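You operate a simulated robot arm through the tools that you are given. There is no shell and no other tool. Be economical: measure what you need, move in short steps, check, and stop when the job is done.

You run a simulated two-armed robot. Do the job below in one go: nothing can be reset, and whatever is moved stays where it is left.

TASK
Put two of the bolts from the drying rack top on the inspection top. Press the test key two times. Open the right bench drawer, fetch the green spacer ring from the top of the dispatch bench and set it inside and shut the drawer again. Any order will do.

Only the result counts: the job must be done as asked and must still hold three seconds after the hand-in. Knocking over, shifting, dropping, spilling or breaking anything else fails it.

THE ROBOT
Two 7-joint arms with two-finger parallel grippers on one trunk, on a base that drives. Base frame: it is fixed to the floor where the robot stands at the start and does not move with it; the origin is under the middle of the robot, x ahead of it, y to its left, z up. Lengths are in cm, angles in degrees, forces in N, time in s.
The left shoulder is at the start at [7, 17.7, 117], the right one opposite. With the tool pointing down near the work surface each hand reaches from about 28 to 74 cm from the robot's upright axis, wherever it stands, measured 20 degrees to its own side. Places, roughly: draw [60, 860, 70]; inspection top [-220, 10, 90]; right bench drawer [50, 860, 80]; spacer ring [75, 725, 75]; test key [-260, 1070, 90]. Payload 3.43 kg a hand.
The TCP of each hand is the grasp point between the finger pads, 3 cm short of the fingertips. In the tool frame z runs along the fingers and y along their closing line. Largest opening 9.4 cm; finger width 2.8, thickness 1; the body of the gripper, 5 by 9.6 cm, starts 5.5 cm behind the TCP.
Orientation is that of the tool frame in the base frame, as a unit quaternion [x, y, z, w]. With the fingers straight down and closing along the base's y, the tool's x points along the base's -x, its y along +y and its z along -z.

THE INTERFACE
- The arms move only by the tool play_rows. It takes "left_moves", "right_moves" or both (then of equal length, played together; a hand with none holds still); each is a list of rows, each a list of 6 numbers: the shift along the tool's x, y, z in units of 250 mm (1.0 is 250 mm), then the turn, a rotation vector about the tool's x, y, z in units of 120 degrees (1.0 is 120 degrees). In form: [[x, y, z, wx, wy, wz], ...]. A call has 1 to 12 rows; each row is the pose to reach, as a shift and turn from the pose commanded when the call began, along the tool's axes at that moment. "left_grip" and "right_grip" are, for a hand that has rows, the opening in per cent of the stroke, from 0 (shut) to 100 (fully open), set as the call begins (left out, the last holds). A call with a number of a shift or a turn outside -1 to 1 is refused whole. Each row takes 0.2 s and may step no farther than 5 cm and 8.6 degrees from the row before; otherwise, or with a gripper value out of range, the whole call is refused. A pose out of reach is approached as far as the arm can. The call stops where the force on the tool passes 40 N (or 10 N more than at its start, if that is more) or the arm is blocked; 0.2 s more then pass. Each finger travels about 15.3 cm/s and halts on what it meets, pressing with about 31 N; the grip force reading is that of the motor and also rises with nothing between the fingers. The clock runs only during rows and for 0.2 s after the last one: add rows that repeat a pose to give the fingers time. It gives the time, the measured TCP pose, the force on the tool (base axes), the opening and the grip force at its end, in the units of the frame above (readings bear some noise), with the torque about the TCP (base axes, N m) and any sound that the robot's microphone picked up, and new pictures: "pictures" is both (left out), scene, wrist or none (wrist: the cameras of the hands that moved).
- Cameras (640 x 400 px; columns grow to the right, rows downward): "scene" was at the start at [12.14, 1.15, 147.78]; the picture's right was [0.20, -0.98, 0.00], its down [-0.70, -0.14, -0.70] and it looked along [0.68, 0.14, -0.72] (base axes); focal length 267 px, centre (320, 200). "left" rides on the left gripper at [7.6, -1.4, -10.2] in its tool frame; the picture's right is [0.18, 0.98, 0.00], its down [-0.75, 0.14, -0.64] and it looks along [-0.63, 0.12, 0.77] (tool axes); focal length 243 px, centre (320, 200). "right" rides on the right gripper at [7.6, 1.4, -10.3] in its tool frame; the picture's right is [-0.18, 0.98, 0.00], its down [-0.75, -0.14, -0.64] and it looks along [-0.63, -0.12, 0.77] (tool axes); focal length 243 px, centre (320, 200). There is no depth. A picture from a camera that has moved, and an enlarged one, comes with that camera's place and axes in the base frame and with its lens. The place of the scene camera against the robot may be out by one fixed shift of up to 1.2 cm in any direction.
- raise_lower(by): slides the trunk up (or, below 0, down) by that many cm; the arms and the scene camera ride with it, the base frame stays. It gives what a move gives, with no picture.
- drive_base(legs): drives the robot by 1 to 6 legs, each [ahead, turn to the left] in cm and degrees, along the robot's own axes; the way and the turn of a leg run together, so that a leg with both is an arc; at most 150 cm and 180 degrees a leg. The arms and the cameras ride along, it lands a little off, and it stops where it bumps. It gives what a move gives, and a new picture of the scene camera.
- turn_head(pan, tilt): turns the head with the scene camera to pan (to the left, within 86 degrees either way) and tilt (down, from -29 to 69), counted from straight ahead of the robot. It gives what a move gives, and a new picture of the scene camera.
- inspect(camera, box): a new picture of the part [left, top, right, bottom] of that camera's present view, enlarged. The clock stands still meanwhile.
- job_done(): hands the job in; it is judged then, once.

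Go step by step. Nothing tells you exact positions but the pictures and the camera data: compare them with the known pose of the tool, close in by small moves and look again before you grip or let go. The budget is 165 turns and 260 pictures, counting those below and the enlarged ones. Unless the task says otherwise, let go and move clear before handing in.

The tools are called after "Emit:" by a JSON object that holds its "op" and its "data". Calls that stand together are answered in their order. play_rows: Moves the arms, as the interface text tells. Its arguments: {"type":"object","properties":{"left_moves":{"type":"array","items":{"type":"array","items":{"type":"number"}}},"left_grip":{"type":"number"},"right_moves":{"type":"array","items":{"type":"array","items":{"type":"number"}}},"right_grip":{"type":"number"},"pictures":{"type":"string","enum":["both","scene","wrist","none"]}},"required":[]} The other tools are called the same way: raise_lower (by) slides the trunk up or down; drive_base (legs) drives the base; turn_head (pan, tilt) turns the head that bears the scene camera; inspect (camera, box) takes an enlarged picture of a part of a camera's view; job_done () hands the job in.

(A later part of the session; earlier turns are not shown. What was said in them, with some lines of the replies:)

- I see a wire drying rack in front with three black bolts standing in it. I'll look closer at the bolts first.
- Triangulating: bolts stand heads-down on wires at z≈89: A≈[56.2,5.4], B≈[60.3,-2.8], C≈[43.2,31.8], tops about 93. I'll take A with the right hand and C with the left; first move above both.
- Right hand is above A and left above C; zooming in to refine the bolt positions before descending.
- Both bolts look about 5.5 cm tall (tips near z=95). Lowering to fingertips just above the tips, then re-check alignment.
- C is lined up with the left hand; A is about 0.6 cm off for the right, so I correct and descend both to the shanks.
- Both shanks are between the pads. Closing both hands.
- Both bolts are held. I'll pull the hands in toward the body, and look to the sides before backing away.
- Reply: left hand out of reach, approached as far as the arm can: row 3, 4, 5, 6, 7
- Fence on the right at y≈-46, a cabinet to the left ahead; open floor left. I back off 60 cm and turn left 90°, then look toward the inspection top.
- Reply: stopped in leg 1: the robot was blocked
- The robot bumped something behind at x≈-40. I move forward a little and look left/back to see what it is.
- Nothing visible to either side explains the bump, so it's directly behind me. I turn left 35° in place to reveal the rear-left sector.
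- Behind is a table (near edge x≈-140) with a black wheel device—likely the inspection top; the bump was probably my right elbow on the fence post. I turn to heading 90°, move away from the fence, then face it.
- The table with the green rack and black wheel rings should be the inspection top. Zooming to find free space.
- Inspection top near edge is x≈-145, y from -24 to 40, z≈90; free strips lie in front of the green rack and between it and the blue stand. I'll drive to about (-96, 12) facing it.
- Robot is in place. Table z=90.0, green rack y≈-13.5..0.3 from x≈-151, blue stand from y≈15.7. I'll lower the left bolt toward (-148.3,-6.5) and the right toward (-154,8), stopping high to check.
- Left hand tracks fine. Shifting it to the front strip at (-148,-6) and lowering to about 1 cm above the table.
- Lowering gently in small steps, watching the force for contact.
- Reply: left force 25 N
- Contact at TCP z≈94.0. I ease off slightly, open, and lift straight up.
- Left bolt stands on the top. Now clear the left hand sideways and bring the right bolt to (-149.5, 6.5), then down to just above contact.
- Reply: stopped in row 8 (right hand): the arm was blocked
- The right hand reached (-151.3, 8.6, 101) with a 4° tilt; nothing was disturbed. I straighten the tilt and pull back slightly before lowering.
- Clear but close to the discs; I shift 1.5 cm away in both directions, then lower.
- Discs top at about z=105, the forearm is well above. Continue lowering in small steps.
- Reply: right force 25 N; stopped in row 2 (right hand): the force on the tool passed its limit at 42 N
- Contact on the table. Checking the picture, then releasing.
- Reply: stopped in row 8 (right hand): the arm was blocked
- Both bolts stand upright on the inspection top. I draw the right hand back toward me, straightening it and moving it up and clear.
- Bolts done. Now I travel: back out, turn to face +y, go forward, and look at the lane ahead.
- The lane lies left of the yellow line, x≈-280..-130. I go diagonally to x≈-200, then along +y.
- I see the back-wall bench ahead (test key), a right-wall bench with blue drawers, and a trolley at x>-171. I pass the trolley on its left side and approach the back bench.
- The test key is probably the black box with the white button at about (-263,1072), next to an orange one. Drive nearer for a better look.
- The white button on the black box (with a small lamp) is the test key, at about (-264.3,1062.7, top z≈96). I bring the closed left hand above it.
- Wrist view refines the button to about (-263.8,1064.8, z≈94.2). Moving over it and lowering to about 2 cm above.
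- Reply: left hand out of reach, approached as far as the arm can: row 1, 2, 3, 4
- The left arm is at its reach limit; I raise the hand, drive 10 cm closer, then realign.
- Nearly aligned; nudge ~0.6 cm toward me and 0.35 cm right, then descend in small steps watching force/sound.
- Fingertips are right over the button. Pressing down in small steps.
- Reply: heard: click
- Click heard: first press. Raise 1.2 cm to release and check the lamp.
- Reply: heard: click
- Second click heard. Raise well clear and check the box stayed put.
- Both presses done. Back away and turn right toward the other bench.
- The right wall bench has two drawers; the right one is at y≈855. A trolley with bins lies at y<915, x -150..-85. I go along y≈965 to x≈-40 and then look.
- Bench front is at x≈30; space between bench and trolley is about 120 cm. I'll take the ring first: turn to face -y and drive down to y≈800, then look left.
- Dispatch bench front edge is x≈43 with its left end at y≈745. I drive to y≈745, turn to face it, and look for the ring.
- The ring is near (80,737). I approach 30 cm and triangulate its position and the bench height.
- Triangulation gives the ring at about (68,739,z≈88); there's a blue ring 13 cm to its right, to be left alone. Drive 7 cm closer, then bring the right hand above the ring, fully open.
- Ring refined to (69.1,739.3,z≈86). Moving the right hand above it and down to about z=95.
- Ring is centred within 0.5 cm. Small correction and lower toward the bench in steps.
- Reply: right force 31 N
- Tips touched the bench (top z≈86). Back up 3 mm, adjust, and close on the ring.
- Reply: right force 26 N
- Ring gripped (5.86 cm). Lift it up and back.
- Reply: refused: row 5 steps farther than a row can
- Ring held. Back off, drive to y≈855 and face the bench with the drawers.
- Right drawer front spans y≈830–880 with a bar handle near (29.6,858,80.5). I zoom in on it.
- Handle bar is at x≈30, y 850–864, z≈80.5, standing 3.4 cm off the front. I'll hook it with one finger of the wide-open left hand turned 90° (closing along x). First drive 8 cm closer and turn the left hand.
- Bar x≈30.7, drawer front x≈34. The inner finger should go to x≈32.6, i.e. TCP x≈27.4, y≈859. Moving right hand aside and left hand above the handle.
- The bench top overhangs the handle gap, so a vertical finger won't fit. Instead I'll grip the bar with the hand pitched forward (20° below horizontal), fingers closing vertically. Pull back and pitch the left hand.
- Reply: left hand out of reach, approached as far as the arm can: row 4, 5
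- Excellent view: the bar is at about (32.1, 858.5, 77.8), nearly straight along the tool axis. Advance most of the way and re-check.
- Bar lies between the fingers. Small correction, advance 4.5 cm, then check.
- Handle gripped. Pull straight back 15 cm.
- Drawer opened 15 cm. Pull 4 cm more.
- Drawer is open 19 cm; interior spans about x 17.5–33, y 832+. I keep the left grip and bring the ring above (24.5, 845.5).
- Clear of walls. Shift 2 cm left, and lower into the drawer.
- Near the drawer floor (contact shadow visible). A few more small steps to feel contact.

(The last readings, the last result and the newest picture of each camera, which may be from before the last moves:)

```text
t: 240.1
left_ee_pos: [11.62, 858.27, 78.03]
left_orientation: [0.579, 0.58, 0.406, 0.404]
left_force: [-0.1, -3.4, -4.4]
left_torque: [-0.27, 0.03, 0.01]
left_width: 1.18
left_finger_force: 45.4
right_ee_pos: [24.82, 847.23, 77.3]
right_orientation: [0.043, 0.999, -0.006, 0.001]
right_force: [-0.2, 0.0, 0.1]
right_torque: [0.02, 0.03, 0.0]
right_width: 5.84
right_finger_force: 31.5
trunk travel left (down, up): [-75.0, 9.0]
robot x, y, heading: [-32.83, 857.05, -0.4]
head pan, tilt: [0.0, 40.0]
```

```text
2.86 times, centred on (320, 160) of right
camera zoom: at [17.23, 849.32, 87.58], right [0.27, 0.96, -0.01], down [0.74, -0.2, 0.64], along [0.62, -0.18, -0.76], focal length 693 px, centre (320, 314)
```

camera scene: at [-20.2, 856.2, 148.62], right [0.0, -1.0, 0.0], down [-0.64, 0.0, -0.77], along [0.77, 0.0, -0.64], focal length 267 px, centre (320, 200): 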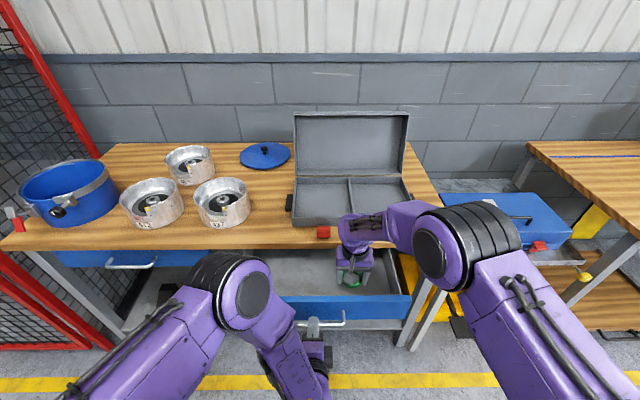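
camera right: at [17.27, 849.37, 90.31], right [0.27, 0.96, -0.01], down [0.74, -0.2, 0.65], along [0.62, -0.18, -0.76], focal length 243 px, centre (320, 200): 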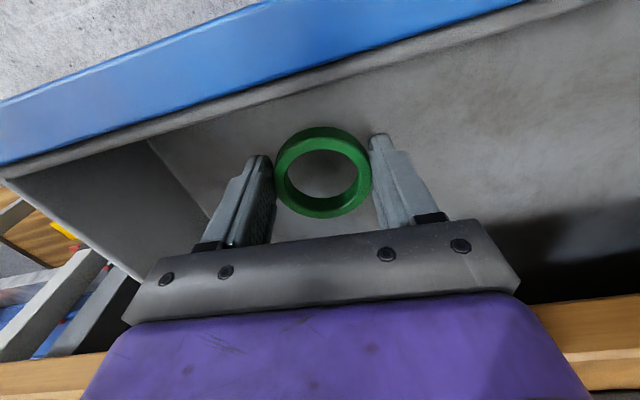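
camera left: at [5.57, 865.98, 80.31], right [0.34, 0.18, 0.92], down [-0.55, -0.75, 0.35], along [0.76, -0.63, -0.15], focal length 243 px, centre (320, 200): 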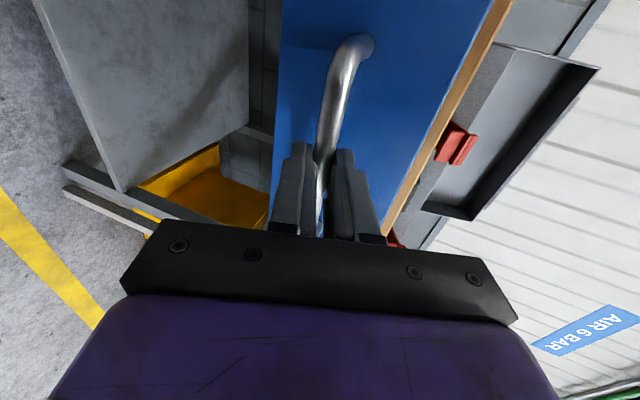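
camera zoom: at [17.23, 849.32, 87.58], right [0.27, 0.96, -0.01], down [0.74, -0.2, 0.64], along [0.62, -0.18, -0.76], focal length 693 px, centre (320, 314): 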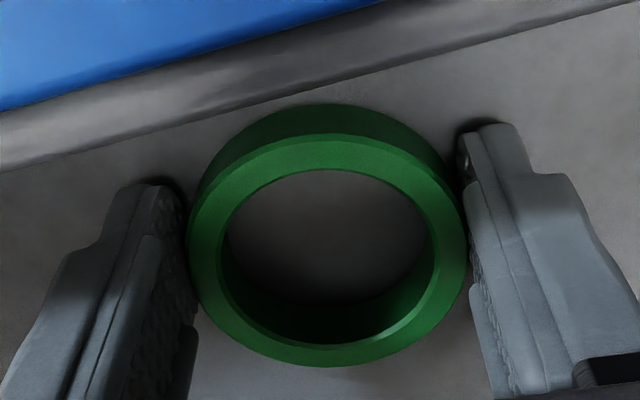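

Emit:
{"op": "play_rows", "data": {"right_moves": [[0, 0, 0.012, 0, 0, 0], [0, 0, 0.02, 0, 0, 0], [0, 0, 0.02, 0, 0, 0]], "pictures": "none"}}

Emit:
{"op": "play_rows", "data": {"right_moves": [[0, 0, 0.012, 0, 0, 0], [0, 0, 0.02, 0, 0, 0], [0, 0, 0.02, 0, 0, 0]], "pictures": "none"}}

Emit:
{"op": "inspect", "data": {"camera": "right", "box": [220, 90, 420, 230]}}

```text
t: 240.7
left_ee_pos: [11.77, 858.32, 78.05]
left_orientation: [0.579, 0.581, 0.405, 0.404]
left_force: [0.5, -2.2, 0.7]
left_torque: [0.09, 0.05, 0.49]
left_width: 1.19
left_finger_force: 45.4
right_ee_pos: [24.7, 847.05, 77.34]
right_orientation: [0.041, 0.999, -0.005, 0.001]
right_force: [-0.8, -1.1, 4.2]
right_torque: [0.16, 0.08, 0.04]
right_width: 5.84
right_finger_force: 30.7
trunk travel left (down, up): [-75.0, 9.0]
robot x, y, heading: [-32.83, 856.75, -0.3]
head pan, tilt: [0.0, 40.0]
stopped in row 3 (right hand): the force on the tool passed its limit at 42 N (the readings are from after the stop); the commanded pose is now the measured one
```

```text
t: 241.1
left_ee_pos: [11.71, 858.34, 78.03]
left_orientation: [0.578, 0.581, 0.405, 0.405]
left_force: [1.9, -2.3, 3.7]
left_torque: [0.18, -0.03, 0.52]
left_width: 1.16
left_finger_force: 44.7
right_ee_pos: [24.85, 847.17, 77.17]
right_orientation: [0.042, 0.999, -0.005, 0.002]
right_force: [-2.0, -2.1, 7.0]
right_torque: [0.28, 0.16, 0.09]
right_width: 5.85
right_finger_force: 31.0
trunk travel left (down, up): [-75.0, 9.0]
robot x, y, heading: [-33.33, 856.77, -0.1]
head pan, tilt: [0.0, 40.0]
stopped in row 2 (right hand): the force on the tool passed its limit at 48 N (the readings are from after the stop); the commanded pose is now the measured one
```

```text
2.86 times, centred on (320, 160) of right
camera zoom: at [17.3, 849.27, 87.38], right [0.26, 0.96, -0.01], down [0.74, -0.2, 0.65], along [0.62, -0.18, -0.76], focal length 693 px, centre (320, 314)
```

zoom: 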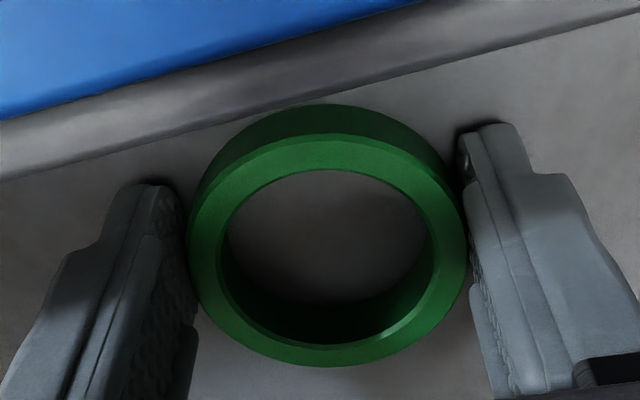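

Ring rests on the drawer floor. Release it and lift out.

Emit:
{"op": "play_rows", "data": {"right_moves": [[0, 0, 0, 0, 0, 0], [0, 0, 0, 0, 0, 0], [0, 0, 0, 0, 0, 0]], "right_grip": 82, "pictures": "wrist"}}

```text
t: 241.9
left_ee_pos: [11.73, 858.22, 78.07]
left_orientation: [0.579, 0.581, 0.405, 0.404]
left_force: [-0.1, 1.9, 8.4]
left_torque: [0.0, -0.15, 0.16]
left_width: 1.17
left_finger_force: 44.4
right_ee_pos: [24.69, 847.25, 77.15]
right_orientation: [0.041, 0.999, -0.004, 0.003]
right_force: [1.4, -5.9, 8.6]
right_torque: [0.12, 0.03, -0.03]
right_width: 7.36
right_finger_force: 0.1
trunk travel left (down, up): [-75.0, 9.0]
robot x, y, heading: [-33.15, 856.85, -0.1]
head pan, tilt: [0.0, 40.0]
camera right: at [17.24, 849.25, 87.38], right [0.26, 0.96, -0.01], down [0.74, -0.2, 0.65], along [0.62, -0.18, -0.76], focal length 243 px, centre (320, 200)
```

right: 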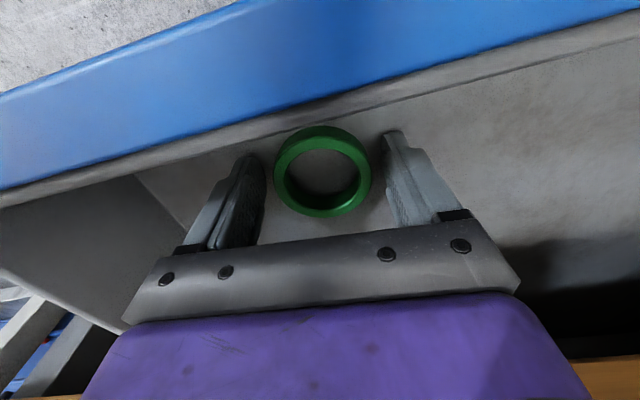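

Emit:
{"op": "play_rows", "data": {"right_moves": [[0, 0, -0.05, 0, 0, 0], [0, 0, -0.15, 0, 0, 0], [0, 0, -0.32, 0, 0, 0], [0, 0, -0.5, 0, 0, 0], [0, 0, -0.68, 0, 0, 0], [0, 0, -0.86, 0, 0, 0], [0.1, -0.1, -0.98, 0, 0, 0], [0.22, -0.25, -1.0, 0, 0, 0], [0.34, -0.4, -1.0, 0, 0, 0], [0.45, -0.5, -1.0, 0, 0, 0], [0.5, -0.6, -1.0, 0, 0, 0]]}}

Emit:
{"op": "inspect", "data": {"camera": "scene", "box": [230, 200, 450, 340]}}

```text
t: 244.3
left_ee_pos: [11.67, 858.29, 78.13]
left_orientation: [0.578, 0.581, 0.406, 0.405]
left_force: [-1.1, -1.9, 15.0]
left_torque: [0.06, -0.36, -0.12]
left_width: 1.16
left_finger_force: 44.4
right_ee_pos: [10.96, 833.52, 102.06]
right_orientation: [0.04, 0.999, -0.005, 0.001]
right_force: [-0.2, 0.0, -0.5]
right_torque: [0.01, 0.01, 0.02]
right_width: 7.71
right_finger_force: 0.0
trunk travel left (down, up): [-75.0, 9.0]
robot x, y, heading: [-33.25, 856.49, -0.5]
head pan, tilt: [0.0, 40.0]
camera scene: at [-20.52, 856.18, 148.66], right [-0.01, -1.0, 0.0], down [-0.64, 0.0, -0.77], along [0.77, 0.0, -0.64], focal length 267 px, centre (320, 200)
camera right: at [3.34, 835.63, 112.28], right [0.26, 0.96, -0.01], down [0.74, -0.2, 0.65], along [0.62, -0.18, -0.76], focal length 243 px, centre (320, 200)
```

scene: 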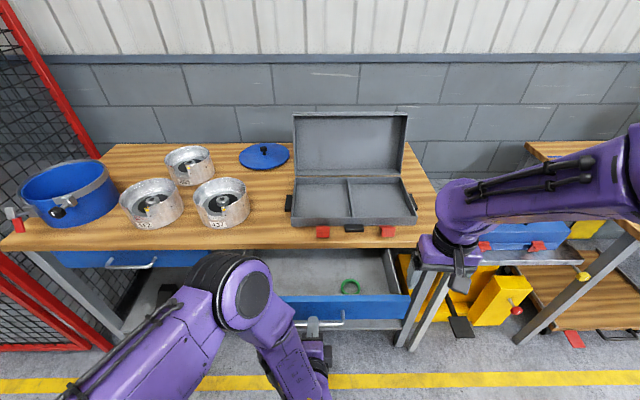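
right: 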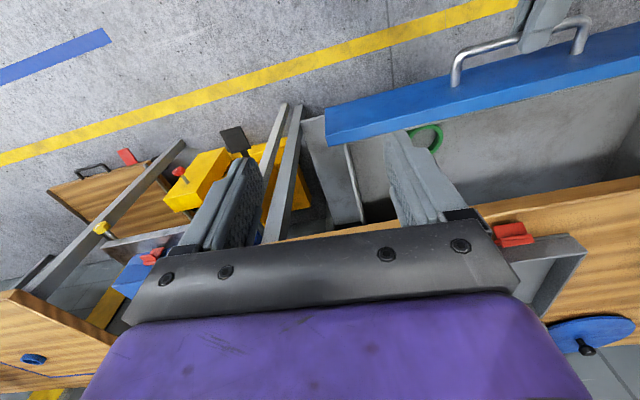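

```text
2.86 times, centred on (340, 270) of scene
camera zoom: at [-20.52, 856.18, 148.66], right [-0.01, -1.0, 0.0], down [-0.64, 0.0, -0.77], along [0.77, 0.0, -0.64], focal length 762 px, centre (263, 0)
```

zoom: 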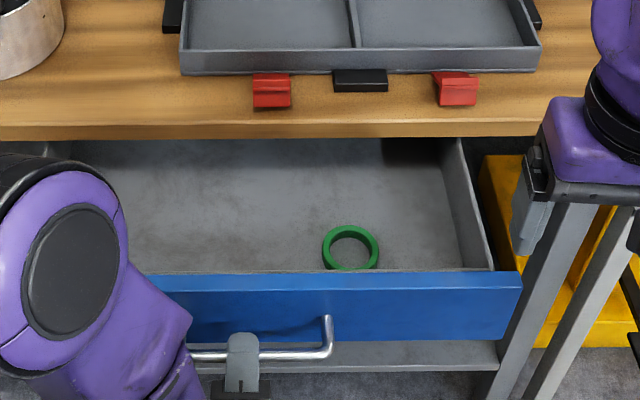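

Ring lies flat inside. Push the drawer shut with the left hand still on the handle.

Emit:
{"op": "play_rows", "data": {"left_moves": [[0, 0.02, 0.055, 0, 0, 0], [0, 0.05, 0.14, 0, 0, 0], [0, 0.085, 0.235, 0, 0, 0], [0, 0.12, 0.33, 0, 0, 0], [0, 0.155, 0.43, 0, 0, 0], [0, 0.19, 0.525, 0, 0, 0], [0, 0.22, 0.61, 0, 0, 0], [0, 0.245, 0.68, 0, 0, 0], [0, 0.261, 0.72, 0, 0, 0], [0, 0.263, 0.728, 0, 0, 0], [0, 0.263, 0.728, 0, 0, 0]]}}

Emit:
{"op": "inspect", "data": {"camera": "left", "box": [240, 0, 560, 250]}}

```text
t: 246.7
left_ee_pos: [30.57, 858.44, 77.98]
left_orientation: [0.579, 0.581, 0.405, 0.405]
left_force: [-26.9, -0.7, 14.6]
left_torque: [-0.13, -0.1, -0.28]
left_width: 1.18
left_finger_force: 45.4
right_ee_pos: [10.54, 833.51, 102.29]
right_orientation: [0.041, 0.999, -0.004, 0.004]
right_force: [-0.4, -0.6, 0.2]
right_torque: [-0.01, -0.02, 0.02]
right_width: 7.7
right_finger_force: 0.0
trunk travel left (down, up): [-75.0, 9.0]
robot x, y, heading: [-32.8, 856.86, -0.4]
head pan, tilt: [0.0, 40.0]
camera scene: at [-21.09, 856.18, 148.71], right [-0.01, -1.0, 0.0], down [-0.64, 0.0, -0.77], along [0.77, 0.0, -0.64], focal length 267 px, centre (320, 200)
camera left: at [20.4, 866.08, 80.25], right [0.34, 0.19, 0.92], down [-0.55, -0.75, 0.35], along [0.76, -0.63, -0.15], focal length 243 px, centre (320, 200)
```

scene: 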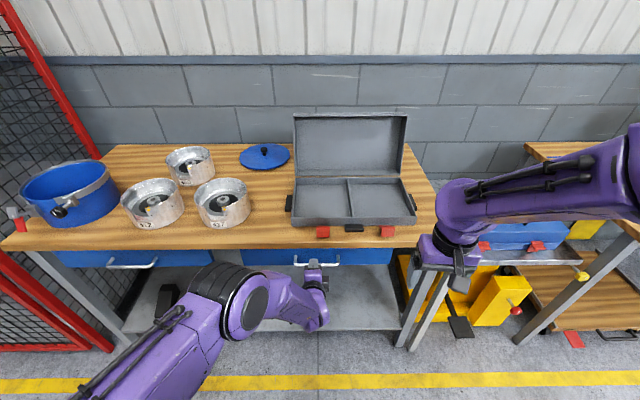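
left: 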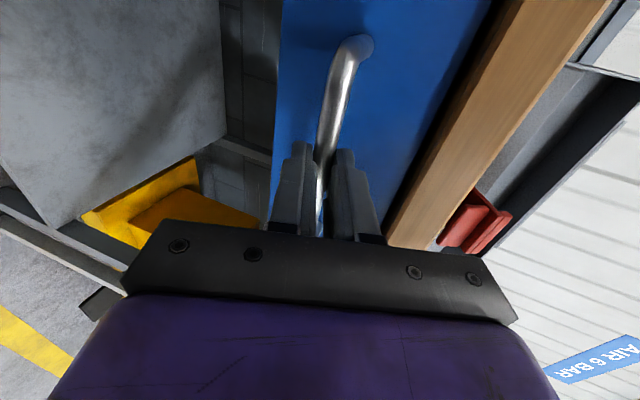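

```text
1.60 times, centred on (400, 125) of left
camera zoom: at [20.4, 866.08, 80.25], right [0.34, 0.19, 0.92], down [-0.55, -0.75, 0.35], along [0.76, -0.63, -0.15], focal length 388 px, centre (192, 320)
```

zoom: 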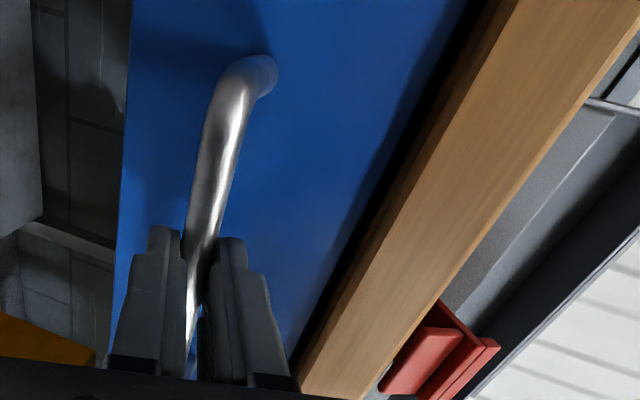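

Drawer is fully shut (27 N against the stop, same view as before opening). Open the left gripper and withdraw straight back.

Emit:
{"op": "play_rows", "data": {"left_moves": [[0, 0, 0, 0, 0, 0], [0, 0, 0, 0, 0, 0], [0, 0, -0.04, 0, 0, 0], [0, 0, -0.12, 0, 0, 0], [0, 0, -0.25, 0, 0, 0], [0, 0, -0.4, 0, 0, 0], [0, 0, -0.5, 0, 0, 0], [0, 0, -0.5, 0, 0, 0]], "left_grip": 36}}

Emit:
{"op": "inspect", "data": {"camera": "scene", "box": [230, 200, 450, 340]}}

```text
t: 248.5
left_ee_pos: [19.42, 858.47, 82.18]
left_orientation: [0.579, 0.582, 0.404, 0.404]
left_force: [-0.6, -0.1, -0.5]
left_torque: [0.03, 0.0, -0.02]
left_width: 3.4
left_finger_force: 0.0
right_ee_pos: [11.11, 833.56, 102.04]
right_orientation: [0.041, 0.999, -0.005, 0.001]
right_force: [-0.4, -0.1, 0.1]
right_torque: [-0.02, 0.0, 0.01]
right_width: 7.7
right_finger_force: 0.0
trunk travel left (down, up): [-75.0, 9.0]
robot x, y, heading: [-32.78, 856.95, -0.5]
head pan, tilt: [0.0, 40.0]
camera scene: at [-20.22, 856.23, 148.63], right [-0.01, -1.0, 0.0], down [-0.64, 0.0, -0.77], along [0.77, 0.0, -0.64], focal length 267 px, centre (320, 200)
camera left: at [9.13, 866.11, 84.35], right [0.34, 0.19, 0.92], down [-0.55, -0.75, 0.36], along [0.76, -0.63, -0.15], focal length 243 px, centre (320, 200)
```

scene: 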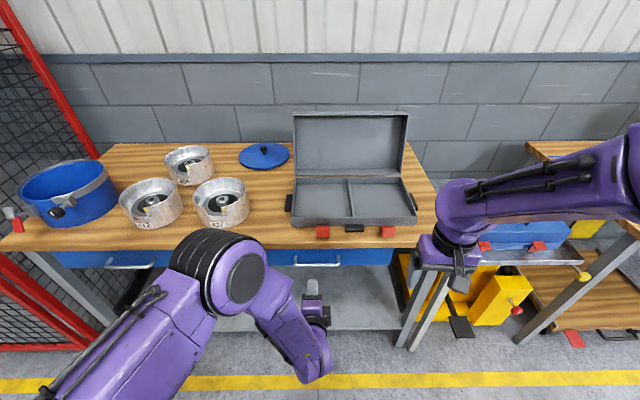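
left: 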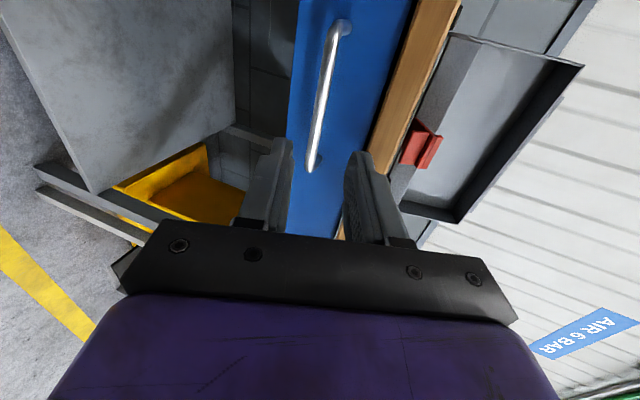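

```text
2.86 times, centred on (340, 270) of scene
camera zoom: at [-20.22, 856.23, 148.63], right [-0.01, -1.0, 0.0], down [-0.64, 0.0, -0.77], along [0.77, 0.0, -0.64], focal length 762 px, centre (263, 0)
```

zoom: 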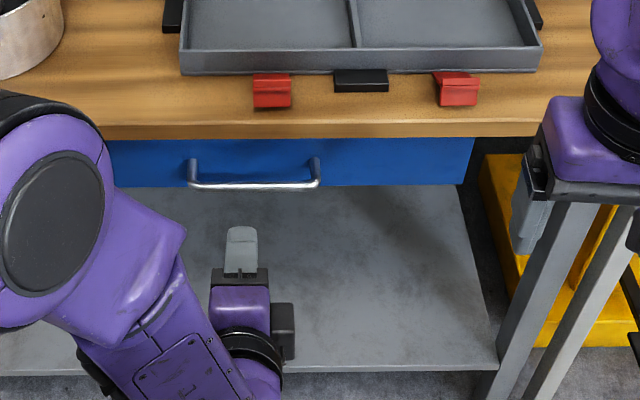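

The drawer is shut with the ring inside, both hands are empty and clear, two bolts stand on the inspection top, and the key clicked twice. Handing in.

Emit:
{"op": "job_done", "data": {}}

```text
The job is handed in.
```

I finished all three parts and handed the job in, but I don't have the judge's result. Two bolts are standing on the inspection top, and the test key clicked twice. The green spacer ring is in the right bench drawer, which is shut again.

Early on, the robot bumped something while backing away from the drying rack and stopped. I think its right elbow touched the fence post, and I saw nothing moved or knocked over.
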